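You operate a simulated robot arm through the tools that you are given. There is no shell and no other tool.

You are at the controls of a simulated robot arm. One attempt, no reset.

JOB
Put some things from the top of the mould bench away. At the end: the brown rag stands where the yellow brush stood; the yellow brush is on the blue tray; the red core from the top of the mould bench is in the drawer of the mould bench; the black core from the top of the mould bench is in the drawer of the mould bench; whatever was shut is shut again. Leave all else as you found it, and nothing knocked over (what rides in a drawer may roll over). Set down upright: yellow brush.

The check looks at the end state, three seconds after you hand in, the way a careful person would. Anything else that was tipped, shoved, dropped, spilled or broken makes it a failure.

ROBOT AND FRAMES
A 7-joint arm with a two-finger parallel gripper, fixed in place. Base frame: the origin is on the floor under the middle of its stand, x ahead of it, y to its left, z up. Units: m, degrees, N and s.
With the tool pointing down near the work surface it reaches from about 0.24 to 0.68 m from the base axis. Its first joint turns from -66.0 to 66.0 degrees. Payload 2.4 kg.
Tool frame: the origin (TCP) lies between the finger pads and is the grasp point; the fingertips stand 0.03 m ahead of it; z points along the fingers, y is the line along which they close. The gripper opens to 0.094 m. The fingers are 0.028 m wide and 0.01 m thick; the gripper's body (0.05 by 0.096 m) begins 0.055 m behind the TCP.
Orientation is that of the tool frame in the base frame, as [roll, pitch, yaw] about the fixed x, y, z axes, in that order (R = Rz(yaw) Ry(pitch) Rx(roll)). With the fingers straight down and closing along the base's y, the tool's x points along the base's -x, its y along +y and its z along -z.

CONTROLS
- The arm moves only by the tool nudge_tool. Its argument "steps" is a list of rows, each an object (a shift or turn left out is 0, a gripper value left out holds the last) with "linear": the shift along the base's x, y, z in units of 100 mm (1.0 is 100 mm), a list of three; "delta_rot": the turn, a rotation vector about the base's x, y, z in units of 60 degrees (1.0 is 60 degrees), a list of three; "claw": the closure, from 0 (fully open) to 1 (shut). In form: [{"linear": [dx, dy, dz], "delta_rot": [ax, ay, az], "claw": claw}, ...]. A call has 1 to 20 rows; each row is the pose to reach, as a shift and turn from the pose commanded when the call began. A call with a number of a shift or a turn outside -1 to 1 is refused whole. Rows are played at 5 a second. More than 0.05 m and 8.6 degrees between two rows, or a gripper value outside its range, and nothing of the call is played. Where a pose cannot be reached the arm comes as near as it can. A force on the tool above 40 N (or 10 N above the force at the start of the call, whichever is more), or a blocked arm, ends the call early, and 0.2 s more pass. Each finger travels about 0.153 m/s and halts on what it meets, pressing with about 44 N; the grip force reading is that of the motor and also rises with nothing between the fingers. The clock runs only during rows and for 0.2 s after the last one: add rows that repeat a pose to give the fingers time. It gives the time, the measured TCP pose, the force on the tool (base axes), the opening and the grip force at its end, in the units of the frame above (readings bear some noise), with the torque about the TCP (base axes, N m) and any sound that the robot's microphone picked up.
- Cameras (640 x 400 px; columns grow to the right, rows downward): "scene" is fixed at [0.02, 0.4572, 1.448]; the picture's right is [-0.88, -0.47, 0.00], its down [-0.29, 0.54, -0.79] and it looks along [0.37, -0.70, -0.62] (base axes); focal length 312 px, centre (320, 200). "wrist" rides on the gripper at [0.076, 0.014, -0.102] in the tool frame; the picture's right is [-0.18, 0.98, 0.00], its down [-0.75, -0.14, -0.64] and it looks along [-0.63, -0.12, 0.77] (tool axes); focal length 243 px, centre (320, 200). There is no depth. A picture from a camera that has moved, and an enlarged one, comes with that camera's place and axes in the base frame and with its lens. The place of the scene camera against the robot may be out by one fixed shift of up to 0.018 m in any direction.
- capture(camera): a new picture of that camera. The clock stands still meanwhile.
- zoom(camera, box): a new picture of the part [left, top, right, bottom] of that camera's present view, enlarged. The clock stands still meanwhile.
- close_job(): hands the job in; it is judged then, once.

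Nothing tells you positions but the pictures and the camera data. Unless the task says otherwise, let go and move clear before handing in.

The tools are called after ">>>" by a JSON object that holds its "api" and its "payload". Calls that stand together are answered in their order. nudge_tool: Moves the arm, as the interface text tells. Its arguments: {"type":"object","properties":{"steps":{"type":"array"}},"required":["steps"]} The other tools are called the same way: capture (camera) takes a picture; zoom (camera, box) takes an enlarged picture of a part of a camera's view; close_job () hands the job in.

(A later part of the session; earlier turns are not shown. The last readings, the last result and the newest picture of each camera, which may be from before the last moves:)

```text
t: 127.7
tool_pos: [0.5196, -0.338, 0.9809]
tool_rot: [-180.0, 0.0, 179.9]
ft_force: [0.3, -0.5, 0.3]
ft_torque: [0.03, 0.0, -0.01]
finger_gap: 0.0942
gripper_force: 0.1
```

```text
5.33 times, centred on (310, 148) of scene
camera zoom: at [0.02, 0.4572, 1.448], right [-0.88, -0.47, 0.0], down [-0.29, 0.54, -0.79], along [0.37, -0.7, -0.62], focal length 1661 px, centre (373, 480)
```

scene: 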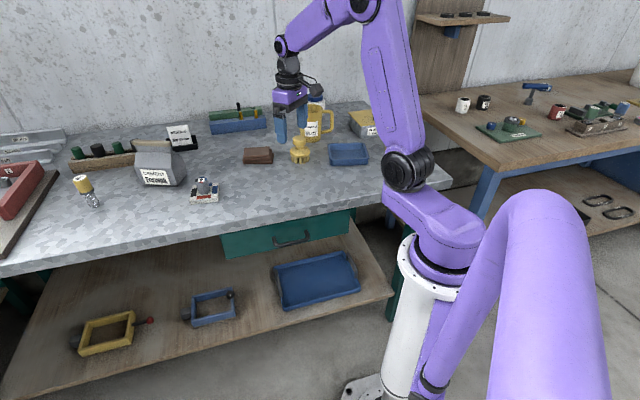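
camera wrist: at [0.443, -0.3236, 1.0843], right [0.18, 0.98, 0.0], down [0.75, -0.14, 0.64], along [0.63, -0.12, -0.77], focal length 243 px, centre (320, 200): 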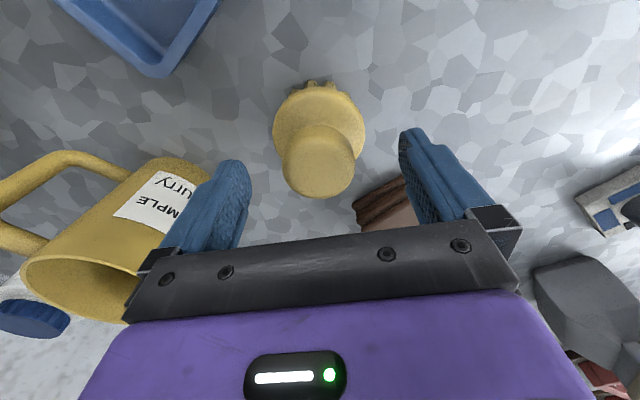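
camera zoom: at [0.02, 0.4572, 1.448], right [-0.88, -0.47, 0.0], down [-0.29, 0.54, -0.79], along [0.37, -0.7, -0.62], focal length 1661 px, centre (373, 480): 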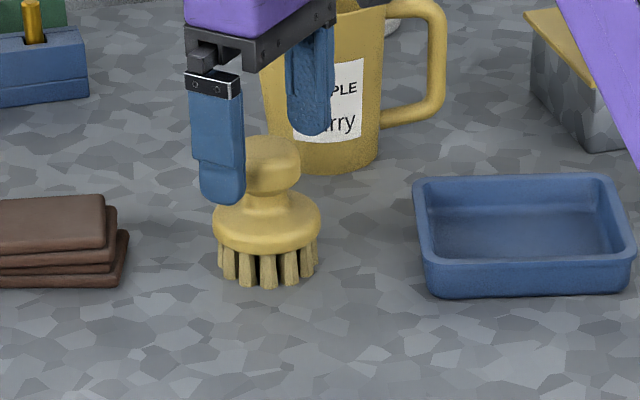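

>>> {"api": "nudge_tool", "payload": {"steps": [{"linear": [0, 0, -0.12]}, {"linear": [0, 0, -0.24]}, {"linear": [0, 0, -0.24]}]}}

>>> {"api": "capture", "payload": {"camera": "wrist"}}

>>> {"api": "zoom", "payload": {"camera": "scene", "box": [250, 110, 370, 185]}}

```text
t: 128.5
tool_pos: [0.5186, -0.337, 0.9584]
tool_rot: [180.0, -0.1, 180.0]
ft_force: [-0.5, -0.8, -0.7]
ft_torque: [0.0, -0.06, -0.03]
finger_gap: 0.094
gripper_force: 0.0
```

```text
taken
camera wrist: at [0.4422, -0.3231, 1.0608], right [0.18, 0.98, 0.0], down [0.75, -0.14, 0.64], along [0.63, -0.12, -0.77], focal length 243 px, centre (320, 200)
```

wrist: 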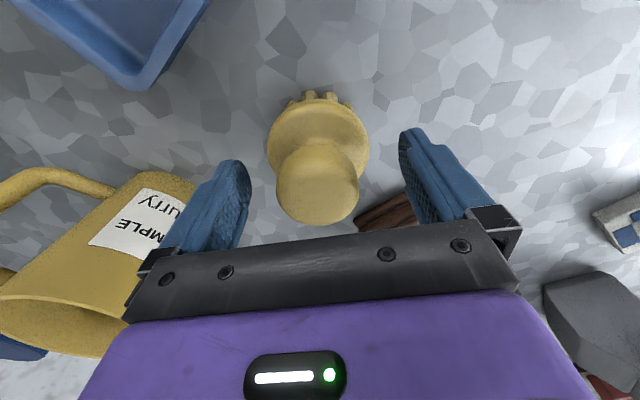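

```text
5.33 times, centred on (310, 148) of scene
camera zoom: at [0.02, 0.4572, 1.448], right [-0.88, -0.47, 0.0], down [-0.29, 0.54, -0.79], along [0.37, -0.7, -0.62], focal length 1661 px, centre (373, 480)
```

zoom: 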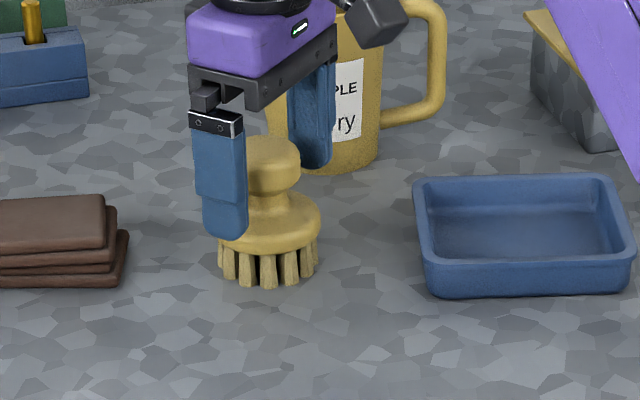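

I'll raise 7 mm so the fingertips stay safely above the disc shoulder, then close on the knob.

>>> {"api": "nudge_tool", "payload": {"steps": [{"linear": [0, -0.01, 0.07]}, {"linear": [0, -0.01, 0.07]}]}}

>>> {"api": "nudge_tool", "payload": {"steps": [{"claw": 0.3}, {"claw": 0.5}, {"claw": 0.8}, {"claw": 1.0}, {"claw": 1.0}]}}

>>> {"api": "zoom", "payload": {"camera": "scene", "box": [250, 110, 370, 185]}}

>>> {"api": "capture", "payload": {"camera": "wrist"}}

```text
t: 129.1
tool_pos: [0.518, -0.3387, 0.9652]
tool_rot: [179.9, 0.0, 179.9]
ft_force: [-0.1, 0.7, 0.5]
ft_torque: [-0.01, 0.01, 0.01]
finger_gap: 0.0939
gripper_force: 0.1
```

```text
t: 130.3
tool_pos: [0.5181, -0.3388, 0.966]
tool_rot: [-180.0, -0.1, 180.0]
ft_force: [0.6, -0.3, 0.9]
ft_torque: [0.01, -0.01, 0.01]
finger_gap: 0.0474
gripper_force: 44.3
```

```text
5.33 times, centred on (310, 148) of scene
camera zoom: at [0.02, 0.4572, 1.448], right [-0.88, -0.47, 0.0], down [-0.29, 0.54, -0.79], along [0.37, -0.7, -0.62], focal length 1661 px, centre (373, 480)
```

zoom: 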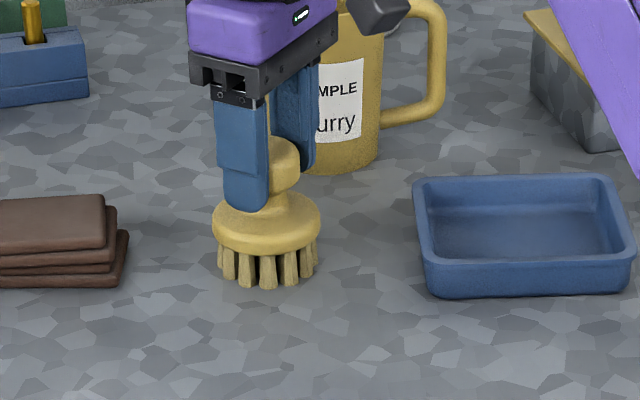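

```text
taken
camera wrist: at [0.442, -0.3245, 1.0681], right [0.18, 0.98, 0.0], down [0.75, -0.14, 0.64], along [0.63, -0.12, -0.77], focal length 243 px, centre (320, 200)
```

wrist: 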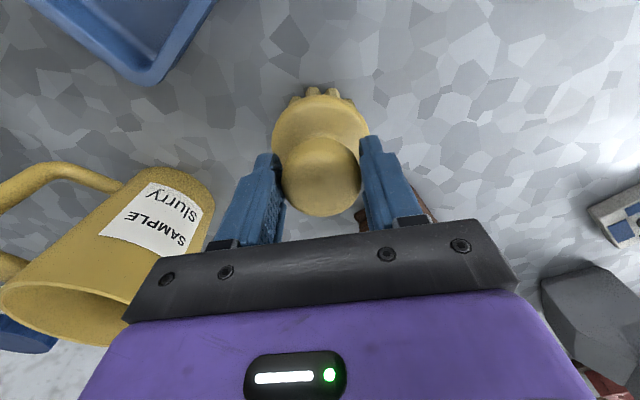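

Brush gripped by the knob. Lifting it and carrying it to the tray centre at about (0.383,-0.429).

>>> {"api": "nudge_tool", "payload": {"steps": [{"linear": [0, 0, 0.1]}, {"linear": [0, 0, 0.3]}, {"linear": [0, 0, 0.6]}, {"linear": [0, 0, 0.9]}, {"linear": [0, 0, 0.9]}]}}

>>> {"api": "nudge_tool", "payload": {"steps": [{"linear": [-0.2, -0.13, 0]}, {"linear": [-0.4, -0.27, 0]}, {"linear": [-0.6, -0.4, 0]}, {"linear": [-0.8, -0.53, 0]}]}}

>>> {"api": "capture", "payload": {"camera": "wrist"}}

>>> {"api": "capture", "payload": {"camera": "scene"}}

```text
t: 131.5
tool_pos: [0.5194, -0.3405, 1.0565]
tool_rot: [-180.0, 0.0, -180.0]
ft_force: [0.4, 0.4, -0.5]
ft_torque: [0.01, 0.01, 0.01]
finger_gap: 0.0474
gripper_force: 44.4
```

```text
t: 132.5
tool_pos: [0.4369, -0.3939, 1.0556]
tool_rot: [-180.0, 0.0, -180.0]
ft_force: [-0.3, -0.2, -1.2]
ft_torque: [-0.01, -0.02, -0.02]
finger_gap: 0.047
gripper_force: 43.9
```

```text
taken
camera wrist: at [0.3609, -0.3794, 1.1581], right [0.18, 0.98, 0.0], down [0.75, -0.14, 0.64], along [0.63, -0.12, -0.77], focal length 243 px, centre (320, 200)
```

wrist: 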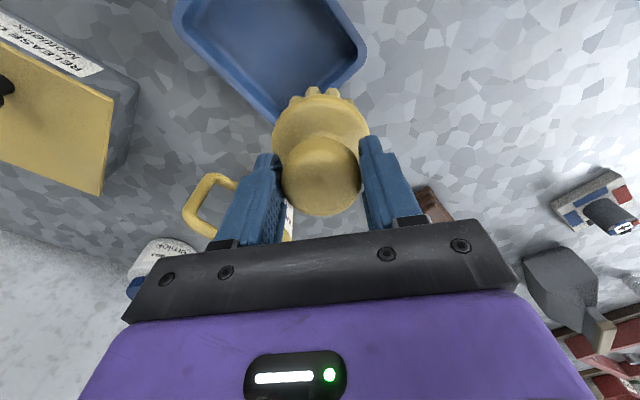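

```text
taken
```

scene: 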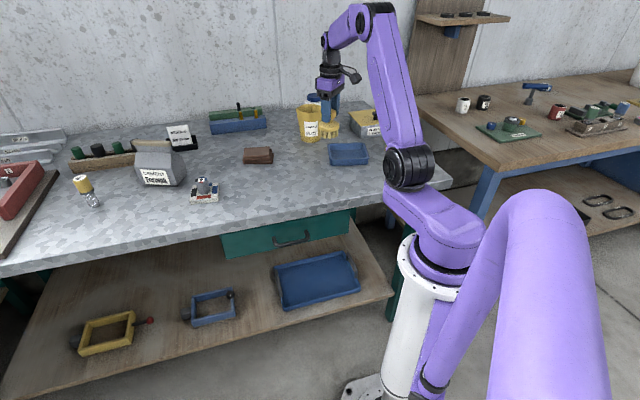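

>>> {"api": "nudge_tool", "payload": {"steps": [{"linear": [-0.2, -0.13, 0]}, {"linear": [-0.4, -0.26, 0]}, {"linear": [-0.55, -0.365, 0]}, {"linear": [-0.55, -0.365, 0]}]}}

>>> {"api": "capture", "payload": {"camera": "wrist"}}

>>> {"api": "zoom", "payload": {"camera": "scene", "box": [270, 90, 430, 190]}}

```text
t: 133.5
tool_pos: [0.3822, -0.4296, 1.0564]
tool_rot: [-180.0, -0.1, 179.9]
ft_force: [-0.6, 0.5, -0.9]
ft_torque: [-0.02, 0.01, 0.0]
finger_gap: 0.0472
gripper_force: 44.0
```

```text
taken
camera wrist: at [0.3052, -0.4158, 1.158], right [0.18, 0.98, 0.0], down [0.75, -0.14, 0.64], along [0.63, -0.12, -0.77], focal length 243 px, centre (320, 200)
```

wrist: 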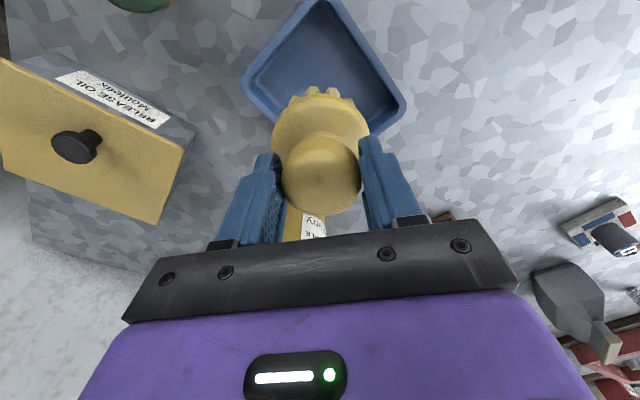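

```text
4.00 times, centred on (350, 140) of scene
camera zoom: at [0.02, 0.4572, 1.448], right [-0.88, -0.47, 0.0], down [-0.29, 0.54, -0.79], along [0.37, -0.7, -0.62], focal length 1246 px, centre (200, 440)
```

zoom: 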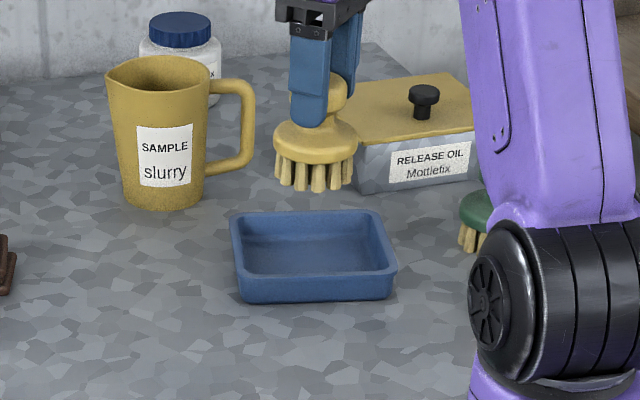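

The brush is centred over the tray. Lowering it gently, then in fine steps until contact.

>>> {"api": "nudge_tool", "payload": {"steps": [{"linear": [0, 0.02, -0.2]}, {"linear": [0, 0.02, -0.4]}, {"linear": [0, 0.02, -0.6]}, {"linear": [0, 0.02, -0.7]}, {"linear": [0, 0.02, -0.7]}]}}

>>> {"api": "zoom", "payload": {"camera": "scene", "box": [300, 110, 420, 185]}}

>>> {"api": "capture", "payload": {"camera": "wrist"}}

```text
t: 134.7
tool_pos: [0.3837, -0.427, 0.9846]
tool_rot: [180.0, 0.0, -179.9]
ft_force: [0.8, -0.6, -0.8]
ft_torque: [-0.02, -0.01, 0.0]
finger_gap: 0.0471
gripper_force: 44.1
```

```text
5.33 times, centred on (360, 148) of scene
camera zoom: at [0.02, 0.4572, 1.448], right [-0.88, -0.47, 0.0], down [-0.29, 0.54, -0.79], along [0.37, -0.7, -0.62], focal length 1661 px, centre (107, 480)
```

zoom: 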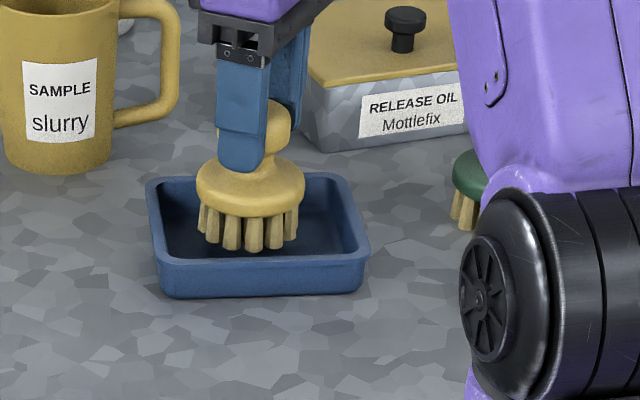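

```text
taken
camera wrist: at [0.3066, -0.4122, 1.0876], right [0.18, 0.98, 0.0], down [0.75, -0.14, 0.64], along [0.63, -0.12, -0.77], focal length 243 px, centre (320, 200)
```

wrist: 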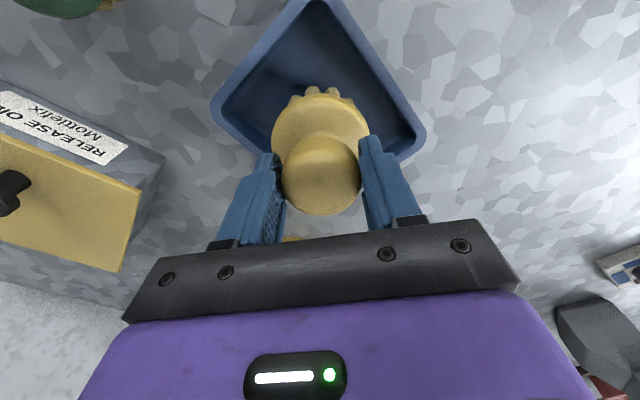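

>>> {"api": "nudge_tool", "payload": {"steps": [{"linear": [0, 0, -0.03]}, {"linear": [0, 0, -0.06]}, {"linear": [0, 0, -0.06]}]}}

>>> {"api": "nudge_tool", "payload": {"steps": [{"linear": [0, 0, -0.02]}, {"linear": [0, 0, -0.02]}]}}

>>> {"api": "nudge_tool", "payload": {"steps": [{"linear": [0, 0, -0.015]}, {"linear": [0, 0, -0.015]}]}}

>>> {"api": "nudge_tool", "payload": {"steps": [{"linear": [0, 0, -0.015]}, {"linear": [0, 0, -0.015]}]}}

>>> {"api": "zoom", "payload": {"camera": "scene", "box": [300, 110, 420, 185]}}

```text
t: 135.5
tool_pos: [0.3825, -0.4258, 0.9795]
tool_rot: [180.0, 0.0, -180.0]
ft_force: [0.1, 0.4, -1.1]
ft_torque: [0.04, 0.03, 0.03]
finger_gap: 0.0468
gripper_force: 44.1
```

```text
t: 136.1
tool_pos: [0.3834, -0.4274, 0.9778]
tool_rot: [180.0, 0.0, 180.0]
ft_force: [0.3, -0.6, -1.5]
ft_torque: [0.01, 0.01, -0.02]
finger_gap: 0.0464
gripper_force: 44.6
```

```text
t: 136.7
tool_pos: [0.3835, -0.4269, 0.9769]
tool_rot: [180.0, 0.0, -180.0]
ft_force: [-0.5, -0.1, -1.7]
ft_torque: [0.02, 0.03, -0.01]
finger_gap: 0.0465
gripper_force: 43.4
```

```text
t: 137.3
tool_pos: [0.3823, -0.4263, 0.9745]
tool_rot: [-180.0, 0.1, -179.9]
ft_force: [0.9, -0.2, -1.3]
ft_torque: [-0.03, -0.01, 0.0]
finger_gap: 0.0463
gripper_force: 44.0
```

```text
5.33 times, centred on (360, 148) of scene
camera zoom: at [0.02, 0.4572, 1.448], right [-0.88, -0.47, 0.0], down [-0.29, 0.54, -0.79], along [0.37, -0.7, -0.62], focal length 1661 px, centre (107, 480)
```

zoom: 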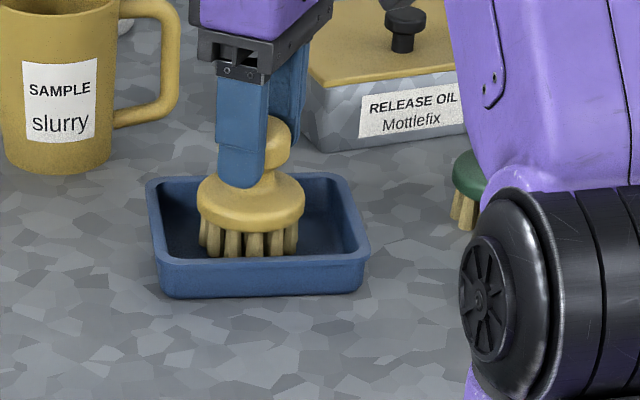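

>>> {"api": "nudge_tool", "payload": {"steps": [{"linear": [0, 0, -0.015]}, {"linear": [0, 0, -0.015]}]}}

>>> {"api": "nudge_tool", "payload": {"steps": [{"linear": [0, 0, -0.015]}, {"linear": [0, 0, -0.015]}]}}

>>> {"api": "nudge_tool", "payload": {"steps": [{"linear": [0, 0, -0.015]}, {"linear": [0, 0, -0.015]}]}}

>>> {"api": "zoom", "payload": {"camera": "scene", "box": [300, 110, 420, 185]}}

```text
t: 137.9
tool_pos: [0.3821, -0.4267, 0.9734]
tool_rot: [180.0, 0.0, 180.0]
ft_force: [0.5, -0.6, -0.4]
ft_torque: [-0.03, -0.01, 0.0]
finger_gap: 0.0461
gripper_force: 43.9
```

```text
t: 138.5
tool_pos: [0.3818, -0.4262, 0.9716]
tool_rot: [-179.9, 0.1, 180.0]
ft_force: [0.3, 1.1, 10.1]
ft_torque: [0.4, 0.1, -0.02]
finger_gap: 0.0462
gripper_force: 43.9
```

```text
t: 139.1
tool_pos: [0.3834, -0.4275, 0.9716]
tool_rot: [-179.8, 0.3, 179.9]
ft_force: [1.2, 0.7, 24.7]
ft_torque: [0.1, -0.14, -0.02]
finger_gap: 0.0462
gripper_force: 44.0
```

```text
5.33 times, centred on (360, 148) of scene
camera zoom: at [0.0197, 0.4576, 1.4479], right [-0.88, -0.47, 0.0], down [-0.29, 0.54, -0.79], along [0.37, -0.7, -0.62], focal length 1661 px, centre (107, 480)
```

zoom: 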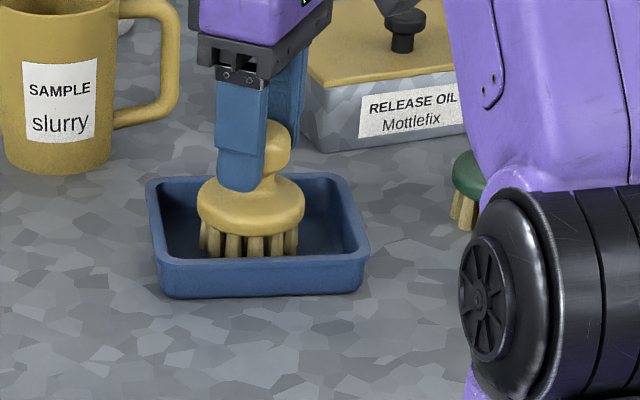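

Contact with the tray floor, brush upright. I'll relieve the pressure, open, and lift straight off.

>>> {"api": "nudge_tool", "payload": {"steps": [{"linear": [0, 0, 0.02], "claw": 1.0}, {"linear": [0, 0, 0.02], "claw": 1.0}, {"linear": [0, 0, 0.02], "claw": 0.4}, {"linear": [0, 0, 0.02], "claw": 0.1}, {"linear": [0, 0, 0.02], "claw": 0.1}]}}

>>> {"api": "nudge_tool", "payload": {"steps": [{"linear": [0, 0, 0.2]}, {"linear": [0, 0, 0.45]}, {"linear": [0, 0, 0.7]}, {"linear": [0, 0, 1.0]}, {"linear": [0, 0, 1.0]}]}}

>>> {"api": "capture", "payload": {"camera": "wrist"}}

>>> {"api": "zoom", "payload": {"camera": "scene", "box": [270, 90, 430, 190]}}

```text
t: 140.3
tool_pos: [0.3825, -0.4262, 0.971]
tool_rot: [-180.0, 0.0, -179.9]
ft_force: [-0.9, 0.5, -0.5]
ft_torque: [-0.02, 0.04, 0.03]
finger_gap: 0.0848
gripper_force: 0.0
```

```text
t: 141.5
tool_pos: [0.3817, -0.4273, 1.0725]
tool_rot: [-180.0, -0.1, 180.0]
ft_force: [0.1, -0.9, -0.4]
ft_torque: [0.02, 0.0, 0.0]
finger_gap: 0.0847
gripper_force: 0.0
```

```text
taken
camera wrist: at [0.3056, -0.413, 1.1752], right [0.18, 0.98, 0.0], down [0.75, -0.14, 0.64], along [0.63, -0.12, -0.77], focal length 243 px, centre (320, 200)
```

wrist: 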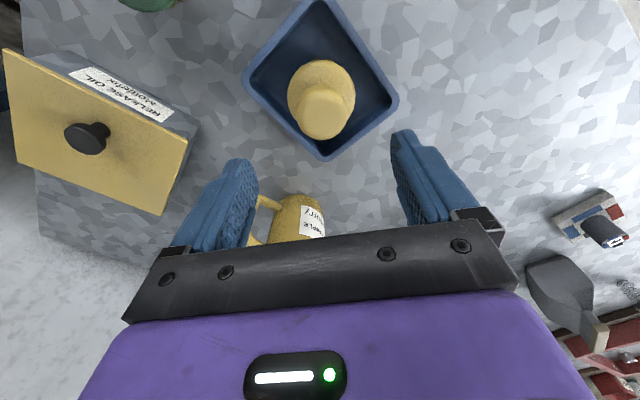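

```text
4.00 times, centred on (350, 140) of scene
camera zoom: at [0.02, 0.4572, 1.448], right [-0.88, -0.47, 0.0], down [-0.29, 0.54, -0.79], along [0.37, -0.7, -0.62], focal length 1246 px, centre (200, 440)
```

zoom: 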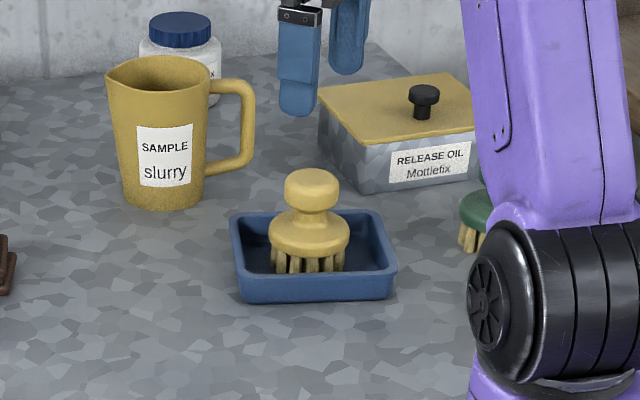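

Brush stands upright in the tray. Now for the rag: I'll move over and turn the tool to match the rag's orientation.

>>> {"api": "nudge_tool", "payload": {"steps": [{"linear": [0.2, 0.2, 0]}, {"linear": [0.45, 0.45, 0]}, {"linear": [0.7, 0.7, 0]}, {"linear": [0.89, 0.89, 0]}]}}

>>> {"api": "nudge_tool", "payload": {"steps": [{"linear": [0.18, 0.18, 0], "delta_rot": [0, 0, 0.11]}, {"linear": [0.36, 0.36, 0], "delta_rot": [0, 0, 0.22]}, {"linear": [0.54, 0.54, 0], "delta_rot": [0, 0, 0.33]}, {"linear": [0.72, 0.72, 0], "delta_rot": [0, 0, 0.44]}, {"linear": [0.89, 0.8, 0], "delta_rot": [0, 0, 0.55]}, {"linear": [0.89, 0.8, 0], "delta_rot": [0, 0, 0.55], "claw": 0.0}]}}

>>> {"api": "capture", "payload": {"camera": "wrist"}}

>>> {"api": "zoom", "payload": {"camera": "wrist", "box": [200, 50, 440, 230]}}

>>> {"api": "capture", "payload": {"camera": "scene"}}

```text
t: 142.5
tool_pos: [0.4715, -0.3364, 1.0722]
tool_rot: [180.0, -0.1, -179.9]
ft_force: [-0.7, -0.3, -0.9]
ft_torque: [-0.03, 0.0, 0.02]
finger_gap: 0.0846
gripper_force: 0.1
```

```text
t: 143.9
tool_pos: [0.56, -0.2566, 1.0722]
tool_rot: [-180.0, 0.0, -146.9]
ft_force: [0.4, 1.0, -0.4]
ft_torque: [-0.02, 0.01, 0.03]
finger_gap: 0.0942
gripper_force: 0.1
```

```text
taken
camera wrist: at [0.4887, -0.2864, 1.1746], right [-0.38, 0.92, 0.0], down [0.71, 0.29, 0.64], along [0.59, 0.25, -0.77], focal length 243 px, centre (320, 200)
```

wrist: 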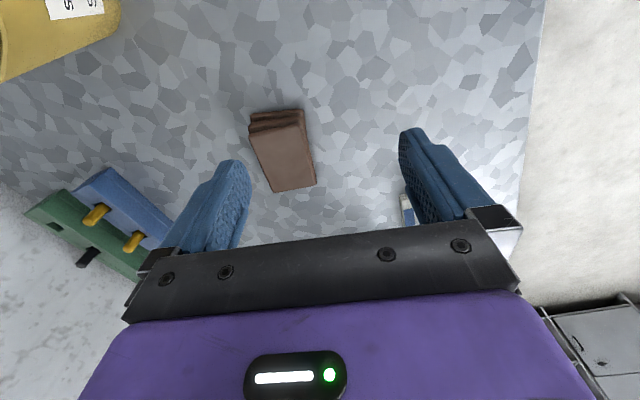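

```text
2.22 times, centred on (320, 140) of wrist
camera zoom: at [0.4887, -0.2864, 1.1746], right [-0.38, 0.92, 0.0], down [0.71, 0.29, 0.64], along [0.59, 0.25, -0.77], focal length 539 px, centre (320, 333)
```

zoom: 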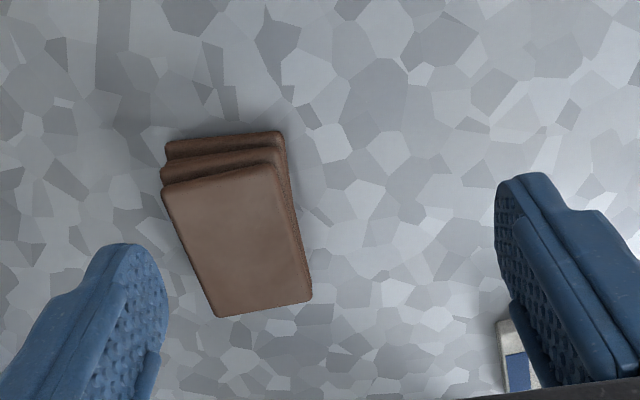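

```text
taken
```

scene: 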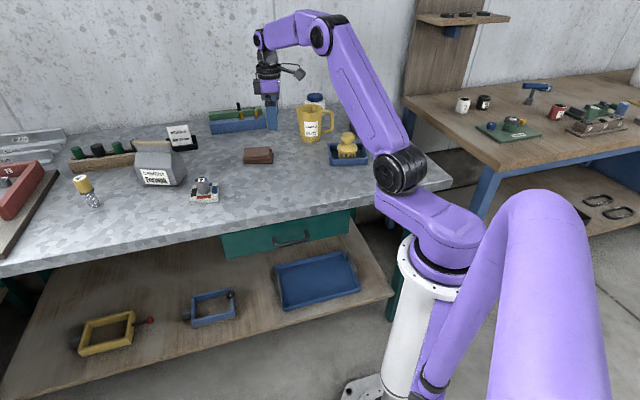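

The rag's top face is about 88×62 mm, centred at (0.655,-0.265), with its short axis at 126°. Since it lies at 0.706 m, I'll tilt the tool 20° about its closing axis for reach, so the pads still close squarely across the short side.

>>> {"api": "nudge_tool", "payload": {"steps": [{"linear": [0.2, -0.03, -0.05], "delta_rot": [0, 0, 0.02]}, {"linear": [0.4, -0.06, -0.1], "delta_rot": [0, 0, 0.042]}, {"linear": [0.6, -0.1, -0.2], "delta_rot": [0, 0, 0.042]}, {"linear": [0.6, -0.1, -0.2], "delta_rot": [0, 0, 0.042]}]}}

>>> {"api": "nudge_tool", "payload": {"steps": [{"linear": [0.03, -0.03, -0.1], "delta_rot": [0.049, -0.0674, 0]}, {"linear": [0.06, -0.07, -0.2], "delta_rot": [0.098, -0.1348, 0]}, {"linear": [0.1, -0.1, -0.35], "delta_rot": [0.147, -0.2022, 0]}, {"linear": [0.126, -0.14, -0.5], "delta_rot": [0.196, -0.2697, 0]}, {"linear": [0.126, -0.14, -0.5], "delta_rot": [0.196, -0.2697, 0]}]}}

>>> {"api": "capture", "payload": {"camera": "wrist"}}

>>> {"api": "capture", "payload": {"camera": "scene"}}

```text
t: 144.9
tool_pos: [0.6184, -0.2674, 1.0539]
tool_rot: [179.9, 0.0, -144.4]
ft_force: [-0.3, 0.6, -0.2]
ft_torque: [0.01, -0.02, 0.04]
finger_gap: 0.0941
gripper_force: 0.1
```

```text
t: 146.1
tool_pos: [0.6325, -0.2811, 1.0026]
tool_rot: [179.8, 20.1, -144.6]
ft_force: [-0.1, -0.3, -0.1]
ft_torque: [0.0, -0.02, -0.02]
finger_gap: 0.0942
gripper_force: 0.1
```

```text
taken
camera wrist: at [0.5375, -0.3328, 1.0726], right [-0.43, 0.9, 0.07], down [0.48, 0.17, 0.86], along [0.76, 0.4, -0.5], focal length 243 px, centre (320, 200)
```

wrist: 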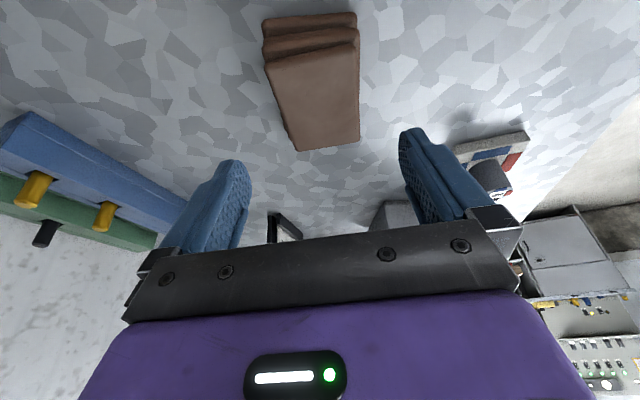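

```text
taken
```

scene: 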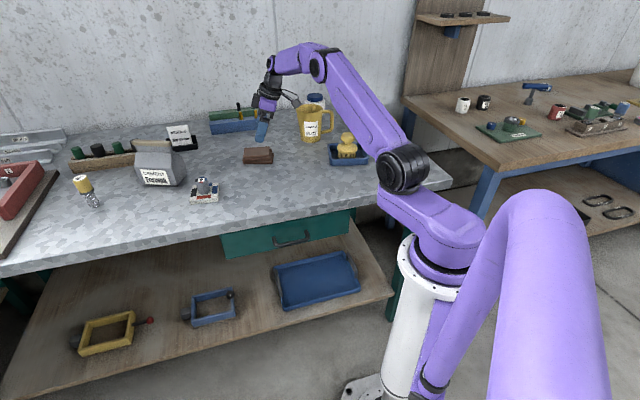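

>>> {"api": "zoom", "payload": {"camera": "wrist", "box": [220, 0, 420, 160]}}

>>> {"api": "zoom", "payload": {"camera": "scene", "box": [220, 110, 340, 185]}}

```text
2.50 times, centred on (320, 80) of wrist
camera zoom: at [0.5375, -0.3328, 1.0726], right [-0.43, 0.9, 0.07], down [0.48, 0.17, 0.86], along [0.76, 0.4, -0.5], focal length 606 px, centre (320, 500)
```

zoom: 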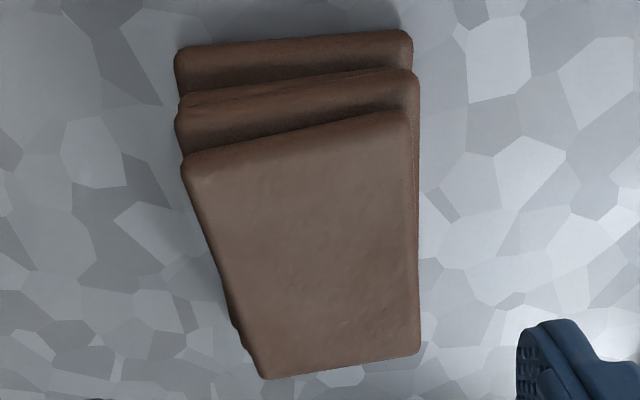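

```text
5.33 times, centred on (280, 148) of scene
camera zoom: at [0.02, 0.4572, 1.448], right [-0.88, -0.47, 0.0], down [-0.29, 0.54, -0.79], along [0.37, -0.7, -0.62], focal length 1661 px, centre (533, 480)
```

zoom: 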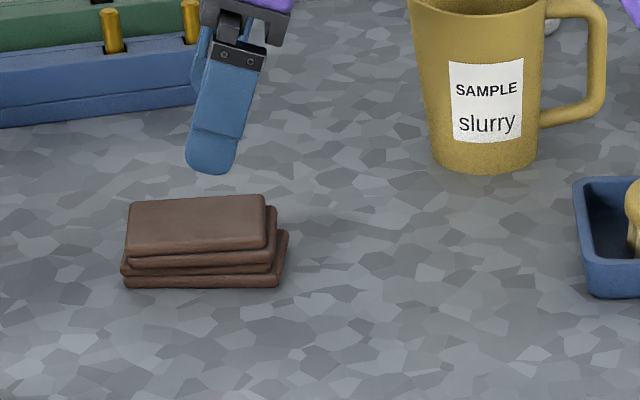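

Both views agree: top at z≈0.905 and the stack centre near (0.650,-0.268). Descending most of the way, checking, then the final bit.

>>> {"api": "nudge_tool", "payload": {"steps": [{"linear": [0.04, 0.03, -0.15]}, {"linear": [0.08, 0.06, -0.3]}, {"linear": [0.11, 0.08, -0.45]}, {"linear": [0.14, 0.1, -0.57]}, {"linear": [0.14, 0.1, -0.57]}]}}

>>> {"api": "capture", "payload": {"camera": "wrist"}}

>>> {"api": "zoom", "payload": {"camera": "scene", "box": [220, 110, 340, 185]}}

```text
t: 147.3
tool_pos: [0.6466, -0.2715, 0.9453]
tool_rot: [179.7, 20.1, -144.6]
ft_force: [0.0, 0.3, -0.9]
ft_torque: [0.0, -0.04, -0.03]
finger_gap: 0.094
gripper_force: 0.1
```

```text
taken
camera wrist: at [0.5516, -0.322, 1.0149], right [-0.43, 0.9, 0.07], down [0.48, 0.17, 0.86], along [0.76, 0.4, -0.5], focal length 243 px, centre (320, 200)
```

wrist: 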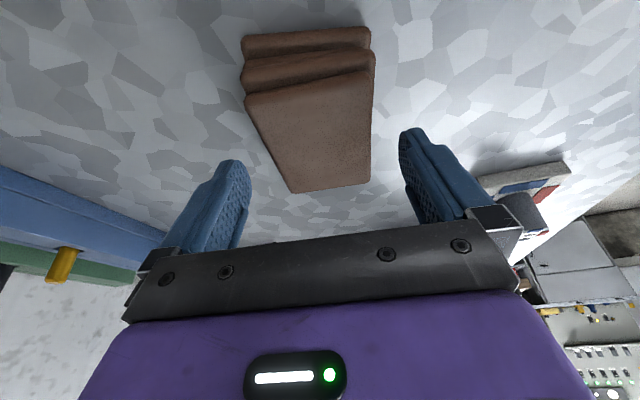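

```text
5.33 times, centred on (280, 148) of scene
camera zoom: at [0.02, 0.4572, 1.448], right [-0.88, -0.47, 0.0], down [-0.29, 0.54, -0.79], along [0.37, -0.7, -0.62], focal length 1661 px, centre (533, 480)
```

zoom: 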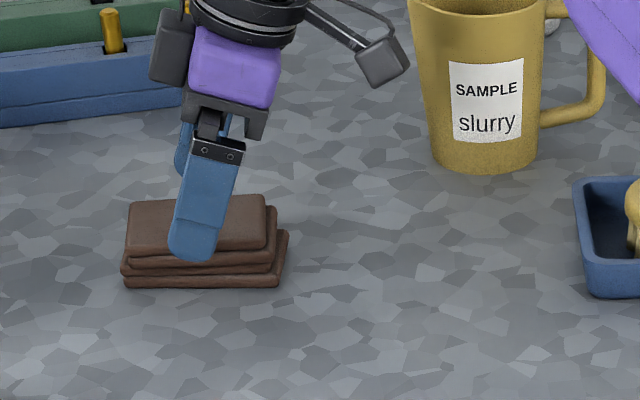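

>>> {"api": "nudge_tool", "payload": {"steps": [{"linear": [0.01, 0.01, -0.11]}, {"linear": [0.02, 0.02, -0.22]}, {"linear": [0.034, 0.03, -0.33]}, {"linear": [0.034, 0.03, -0.33]}]}}

>>> {"api": "capture", "payload": {"camera": "wrist"}}

>>> {"api": "zoom", "payload": {"camera": "scene", "box": [220, 110, 340, 185]}}

```text
t: 148.3
tool_pos: [0.6483, -0.2696, 0.913]
tool_rot: [179.9, 20.0, -144.5]
ft_force: [-1.9, 0.2, 2.7]
ft_torque: [-0.13, -0.05, -0.07]
finger_gap: 0.0928
gripper_force: 0.2
```

```text
taken
camera wrist: at [0.5541, -0.3206, 0.9829], right [-0.43, 0.9, 0.07], down [0.48, 0.17, 0.86], along [0.76, 0.4, -0.5], focal length 243 px, centre (320, 200)
```

wrist: 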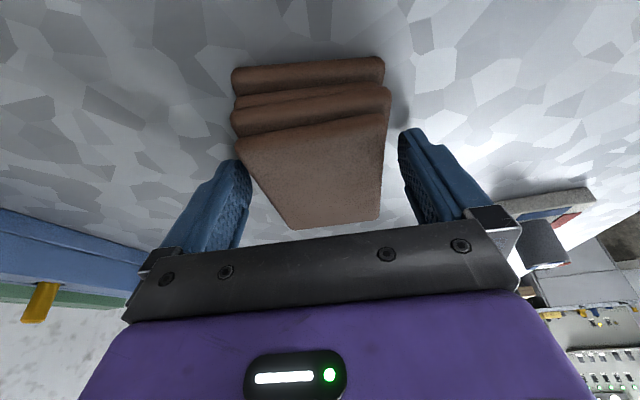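

```text
5.33 times, centred on (280, 148) of scene
camera zoom: at [0.0198, 0.4573, 1.448], right [-0.88, -0.47, 0.0], down [-0.29, 0.54, -0.79], along [0.37, -0.7, -0.62], focal length 1661 px, centre (533, 480)
```

zoom: 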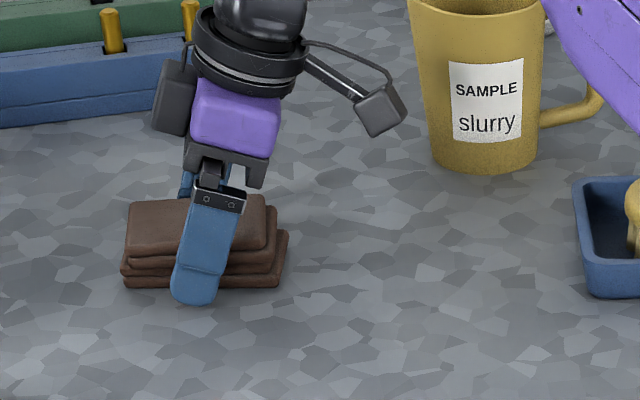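

The left finger lightly touches the rag's edge. I'll shift 4 mm to centre, then close.

>>> {"api": "nudge_tool", "payload": {"steps": [{"linear": [0.023, -0.033, 0.01]}, {"linear": [0.023, -0.033, 0.01]}]}}

>>> {"api": "nudge_tool", "payload": {"steps": [{"claw": 0.15}, {"claw": 0.3}, {"claw": 0.6}, {"claw": 1.0}, {"claw": 1.0}]}}

>>> {"api": "capture", "payload": {"camera": "wrist"}}

>>> {"api": "zoom", "payload": {"camera": "scene", "box": [220, 110, 340, 185]}}

```text
t: 148.9
tool_pos: [0.6522, -0.273, 0.9137]
tool_rot: [179.7, 20.0, -144.5]
ft_force: [-0.5, 0.8, 2.2]
ft_torque: [-0.03, -0.04, 0.01]
finger_gap: 0.093
gripper_force: 0.0
```

```text
t: 150.1
tool_pos: [0.6527, -0.2721, 0.9136]
tool_rot: [179.8, 20.0, -144.5]
ft_force: [-0.2, 0.2, -0.4]
ft_torque: [-0.01, 0.01, -0.01]
finger_gap: 0.0678
gripper_force: 43.5
```

```text
taken
camera wrist: at [0.557, -0.3237, 0.9831], right [-0.43, 0.9, 0.07], down [0.48, 0.17, 0.86], along [0.76, 0.4, -0.5], focal length 243 px, centre (320, 200)
```

wrist: 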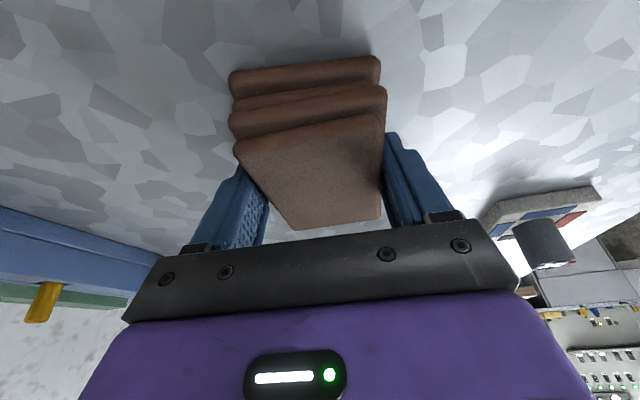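

```text
5.33 times, centred on (280, 148) of scene
camera zoom: at [0.02, 0.4572, 1.448], right [-0.88, -0.47, 0.0], down [-0.29, 0.54, -0.79], along [0.37, -0.7, -0.62], focal length 1661 px, centre (533, 480)
```

zoom: 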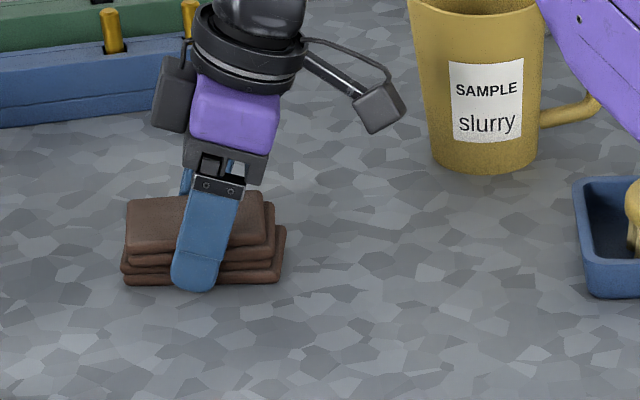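

The rag is gripped (68 mm). I'll lift it, carry it to the brush's old spot at (0.5185,-0.338), and turn it about the vertical by −50° so the tool camera stays clear of the brush in the tray.

>>> {"api": "nudge_tool", "payload": {"steps": [{"linear": [0, 0, 0.08]}, {"linear": [0, 0, 0.25]}, {"linear": [-0.02, -0.01, 0.5]}, {"linear": [-0.02, -0.01, 0.8]}, {"linear": [-0.02, -0.01, 0.8]}]}}

>>> {"api": "capture", "payload": {"camera": "wrist"}}

>>> {"api": "zoom", "payload": {"camera": "scene", "box": [220, 90, 340, 165]}}

```text
t: 151.3
tool_pos: [0.6497, -0.274, 0.9938]
tool_rot: [179.8, 20.1, -144.4]
ft_force: [0.6, 0.1, -0.5]
ft_torque: [0.02, 0.02, 0.02]
finger_gap: 0.0674
gripper_force: 43.9
```

```text
taken
camera wrist: at [0.5548, -0.3243, 1.0637], right [-0.43, 0.9, 0.07], down [0.48, 0.17, 0.86], along [0.76, 0.4, -0.51], focal length 243 px, centre (320, 200)
```

wrist: 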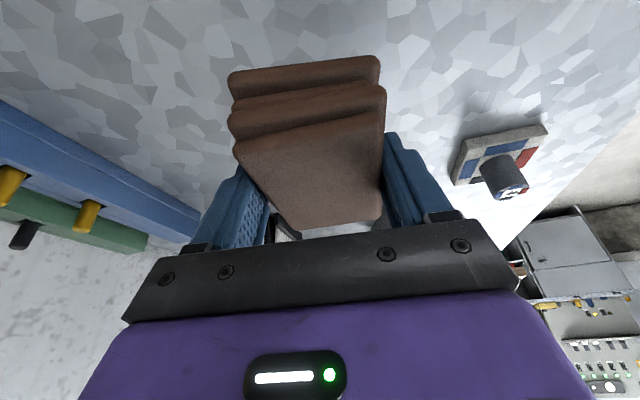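

```text
5.33 times, centred on (280, 128) of scene
camera zoom: at [0.02, 0.4572, 1.448], right [-0.88, -0.47, 0.0], down [-0.29, 0.54, -0.79], along [0.37, -0.7, -0.62], focal length 1661 px, centre (533, 587)
```

zoom: 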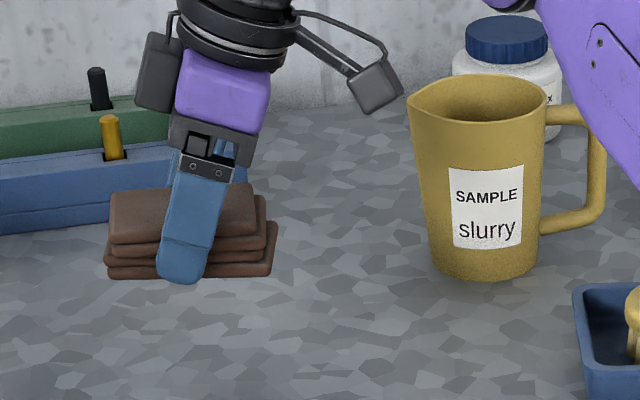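

>>> {"api": "nudge_tool", "payload": {"steps": [{"linear": [-0.2, -0.1, 0], "delta_rot": [0, 0, -0.104]}, {"linear": [-0.4, -0.2, 0], "delta_rot": [0, 0, -0.208]}, {"linear": [-0.6, -0.3, 0], "delta_rot": [0, 0, -0.312]}, {"linear": [-0.8, -0.4, 0], "delta_rot": [0, 0, -0.4167]}]}}

>>> {"api": "nudge_tool", "payload": {"steps": [{"linear": [-0.13, -0.06, 0], "delta_rot": [0, 0, -0.104]}, {"linear": [-0.26, -0.13, 0], "delta_rot": [0, 0, -0.208]}, {"linear": [-0.39, -0.2, 0], "delta_rot": [0, 0, -0.312]}, {"linear": [-0.52, -0.257, 0], "delta_rot": [0, 0, -0.4167]}, {"linear": [-0.52, -0.257, 0], "delta_rot": [0, 0, -0.4167]}]}}

>>> {"api": "capture", "payload": {"camera": "wrist"}}

>>> {"api": "zoom", "payload": {"camera": "scene", "box": [220, 80, 400, 190]}}

```text
t: 152.3
tool_pos: [0.5709, -0.3129, 0.9936]
tool_rot: [179.8, 20.0, -169.6]
ft_force: [-0.2, -0.1, -1.4]
ft_torque: [0.01, -0.01, -0.03]
finger_gap: 0.0679
gripper_force: 43.5
```

```text
t: 153.5
tool_pos: [0.5212, -0.3381, 0.9935]
tool_rot: [179.7, 20.0, 165.4]
ft_force: [-0.3, 1.0, -0.1]
ft_torque: [0.01, -0.01, 0.0]
finger_gap: 0.0675
gripper_force: 43.6
```

```text
taken
camera wrist: at [0.4201, -0.2974, 1.063], right [0.41, 0.91, 0.07], down [0.44, -0.26, 0.86], along [0.8, -0.33, -0.5], focal length 243 px, centre (320, 200)
```

wrist: 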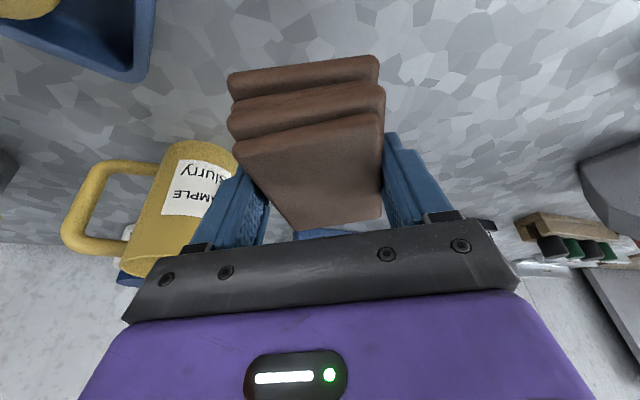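

```text
3.56 times, centred on (310, 135) of scene
camera zoom: at [0.02, 0.4572, 1.448], right [-0.88, -0.47, 0.0], down [-0.29, 0.54, -0.79], along [0.37, -0.7, -0.62], focal length 1108 px, centre (356, 431)
```

zoom: 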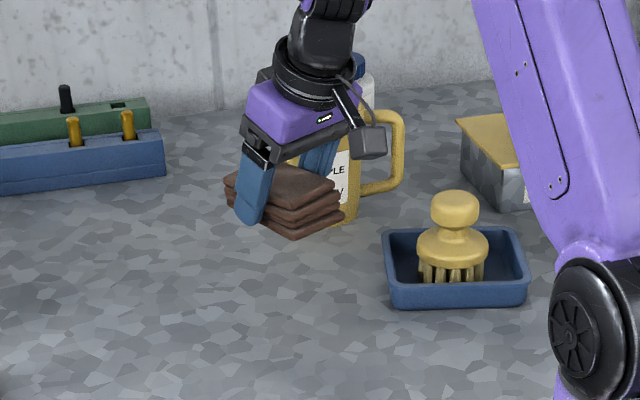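

Rag held level over the brush's old spot, camera clear of the brush. Lowering.

>>> {"api": "nudge_tool", "payload": {"steps": [{"linear": [-0.01, 0, -0.15]}, {"linear": [-0.02, 0, -0.3]}, {"linear": [-0.02, 0, -0.45]}, {"linear": [-0.02, 0, -0.65]}, {"linear": [-0.02, 0, -0.65]}]}}

>>> {"api": "nudge_tool", "payload": {"steps": [{"linear": [0, 0, -0.04]}, {"linear": [0, 0, -0.08]}, {"linear": [0, 0, -0.08]}]}}

>>> {"api": "nudge_tool", "payload": {"steps": [{"linear": [0, 0, -0.03]}, {"linear": [0, 0, -0.03]}]}}

>>> {"api": "zoom", "payload": {"camera": "scene", "box": [230, 100, 370, 190]}}

>>> {"api": "capture", "payload": {"camera": "wrist"}}

```text
t: 154.7
tool_pos: [0.5164, -0.3395, 0.927]
tool_rot: [179.8, 20.0, 165.5]
ft_force: [-0.3, 0.9, 0.0]
ft_torque: [-0.01, -0.01, 0.01]
finger_gap: 0.0673
gripper_force: 44.0
```

```text
t: 155.5
tool_pos: [0.517, -0.339, 0.9201]
tool_rot: [179.8, 20.0, 165.5]
ft_force: [-0.4, -0.4, 0.2]
ft_torque: [-0.01, 0.02, 0.0]
finger_gap: 0.0674
gripper_force: 43.8
```

```text
t: 156.1
tool_pos: [0.5164, -0.3384, 0.9179]
tool_rot: [179.8, 20.0, 165.5]
ft_force: [0.5, -0.6, -0.7]
ft_torque: [0.01, 0.01, -0.01]
finger_gap: 0.0675
gripper_force: 43.8
```

```text
4.44 times, centred on (300, 145) of scene
camera zoom: at [0.02, 0.4572, 1.448], right [-0.88, -0.47, 0.0], down [-0.29, 0.54, -0.79], along [0.37, -0.7, -0.62], focal length 1384 px, centre (409, 444)
```

zoom: 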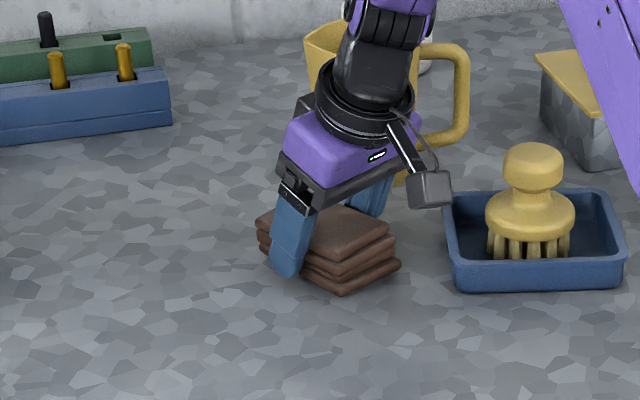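

```text
taken
camera wrist: at [0.4167, -0.2989, 0.9872], right [0.41, 0.91, 0.07], down [0.44, -0.26, 0.86], along [0.8, -0.33, -0.5], focal length 243 px, centre (320, 200)
```

wrist: 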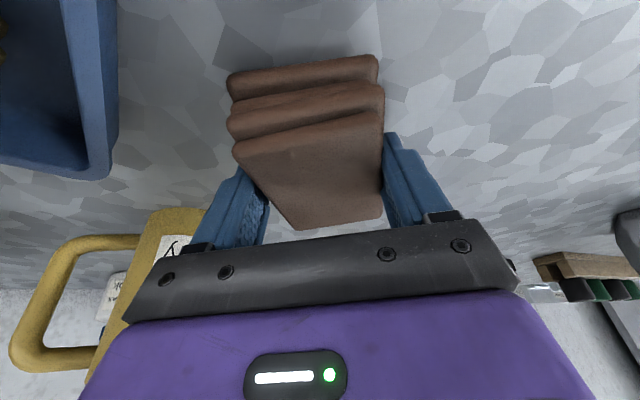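

>>> {"api": "nudge_tool", "payload": {"steps": [{"linear": [0.015, 0, -0.015]}, {"linear": [0.015, 0, -0.015]}]}}

>>> {"api": "nudge_tool", "payload": {"steps": [{"linear": [0, 0, -0.015]}, {"linear": [0, 0, -0.015]}]}}

>>> {"api": "nudge_tool", "payload": {"steps": [{"linear": [0, 0, -0.012]}, {"linear": [0, 0, -0.012]}]}}

>>> {"api": "nudge_tool", "payload": {"steps": [{"linear": [0, 0, -0.01]}, {"linear": [0, 0, -0.01]}]}}

```text
t: 156.7
tool_pos: [0.5184, -0.3391, 0.9146]
tool_rot: [179.7, 20.0, 165.5]
ft_force: [-0.3, 1.3, -0.9]
ft_torque: [0.02, 0.03, -0.01]
finger_gap: 0.0673
gripper_force: 43.9
```

```text
t: 157.3
tool_pos: [0.518, -0.3391, 0.914]
tool_rot: [179.7, 19.9, 165.5]
ft_force: [-0.1, -0.6, -0.8]
ft_torque: [0.01, 0.0, 0.0]
finger_gap: 0.0672
gripper_force: 44.2
```

```text
t: 157.9
tool_pos: [0.5177, -0.3376, 0.9137]
tool_rot: [179.8, 20.1, 165.4]
ft_force: [0.4, 0.1, 1.8]
ft_torque: [0.02, -0.02, -0.02]
finger_gap: 0.0672
gripper_force: 44.0
```

```text
t: 158.5
tool_pos: [0.5183, -0.3386, 0.9134]
tool_rot: [179.7, 20.0, 165.4]
ft_force: [-6.2, 1.6, 14.2]
ft_torque: [0.51, 0.18, 0.2]
finger_gap: 0.0674
gripper_force: 44.4
```

Contact. Releasing, then backing out along the tool axis.

>>> {"api": "nudge_tool", "payload": {"steps": [{"linear": [0, 0, 0.008], "claw": 1.0}, {"linear": [0, 0, 0.008], "claw": 0.5}, {"linear": [0, 0, 0.008], "claw": 0.15}, {"linear": [0, 0, 0.008], "claw": 0.03}, {"linear": [0, 0, 0.008], "claw": 0.03}]}}

>>> {"api": "capture", "payload": {"camera": "wrist"}}

>>> {"api": "nudge_tool", "payload": {"steps": [{"linear": [-0.06, 0.015, 0.17]}, {"linear": [-0.13, 0.035, 0.37]}, {"linear": [-0.22, 0.057, 0.62]}, {"linear": [-0.33, 0.085, 0.94]}, {"linear": [-0.33, 0.085, 0.94]}]}}

>>> {"api": "capture", "payload": {"camera": "wrist"}}

>>> {"api": "capture", "payload": {"camera": "scene"}}

```text
t: 159.7
tool_pos: [0.5192, -0.3383, 0.9124]
tool_rot: [179.8, 20.2, 165.5]
ft_force: [4.0, 7.2, 10.6]
ft_torque: [-0.27, 0.04, 0.09]
finger_gap: 0.0863
gripper_force: 0.0
```

```text
taken
camera wrist: at [0.4192, -0.2984, 0.9827], right [0.41, 0.91, 0.06], down [0.44, -0.26, 0.86], along [0.8, -0.33, -0.5], focal length 243 px, centre (320, 200)
```

wrist: 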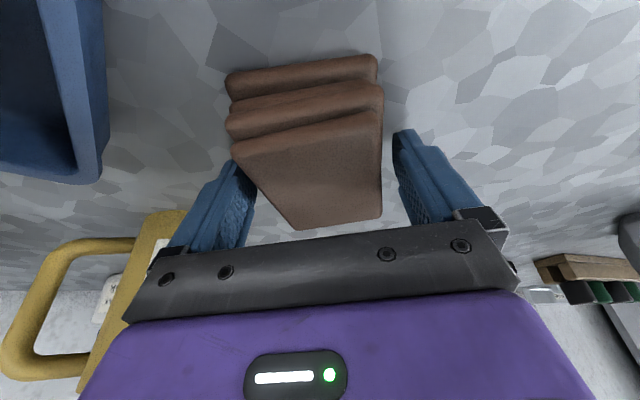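

```text
t: 160.9
tool_pos: [0.4847, -0.3306, 1.007]
tool_rot: [179.7, 20.0, 165.4]
ft_force: [-0.4, 0.0, 0.3]
ft_torque: [0.01, -0.01, -0.01]
finger_gap: 0.0912
gripper_force: 0.0
```

```text
taken
camera wrist: at [0.3846, -0.2906, 1.0771], right [0.41, 0.91, 0.07], down [0.44, -0.26, 0.86], along [0.8, -0.33, -0.51], focal length 243 px, centre (320, 200)
```

wrist: 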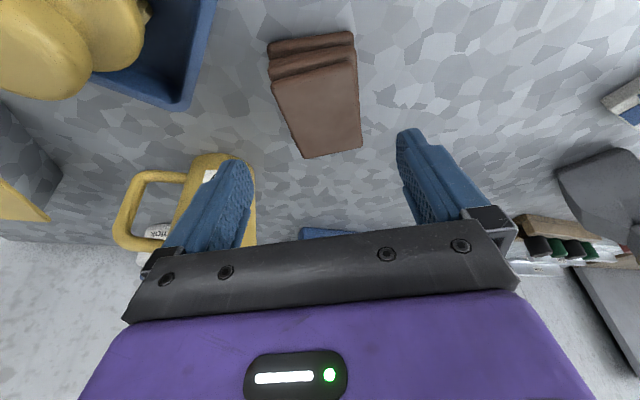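

```text
taken
```

scene: 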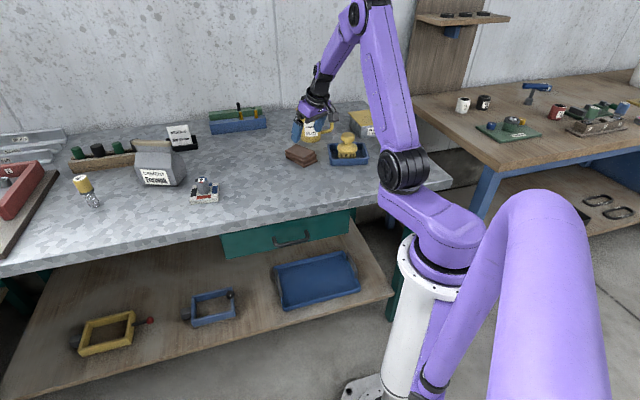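

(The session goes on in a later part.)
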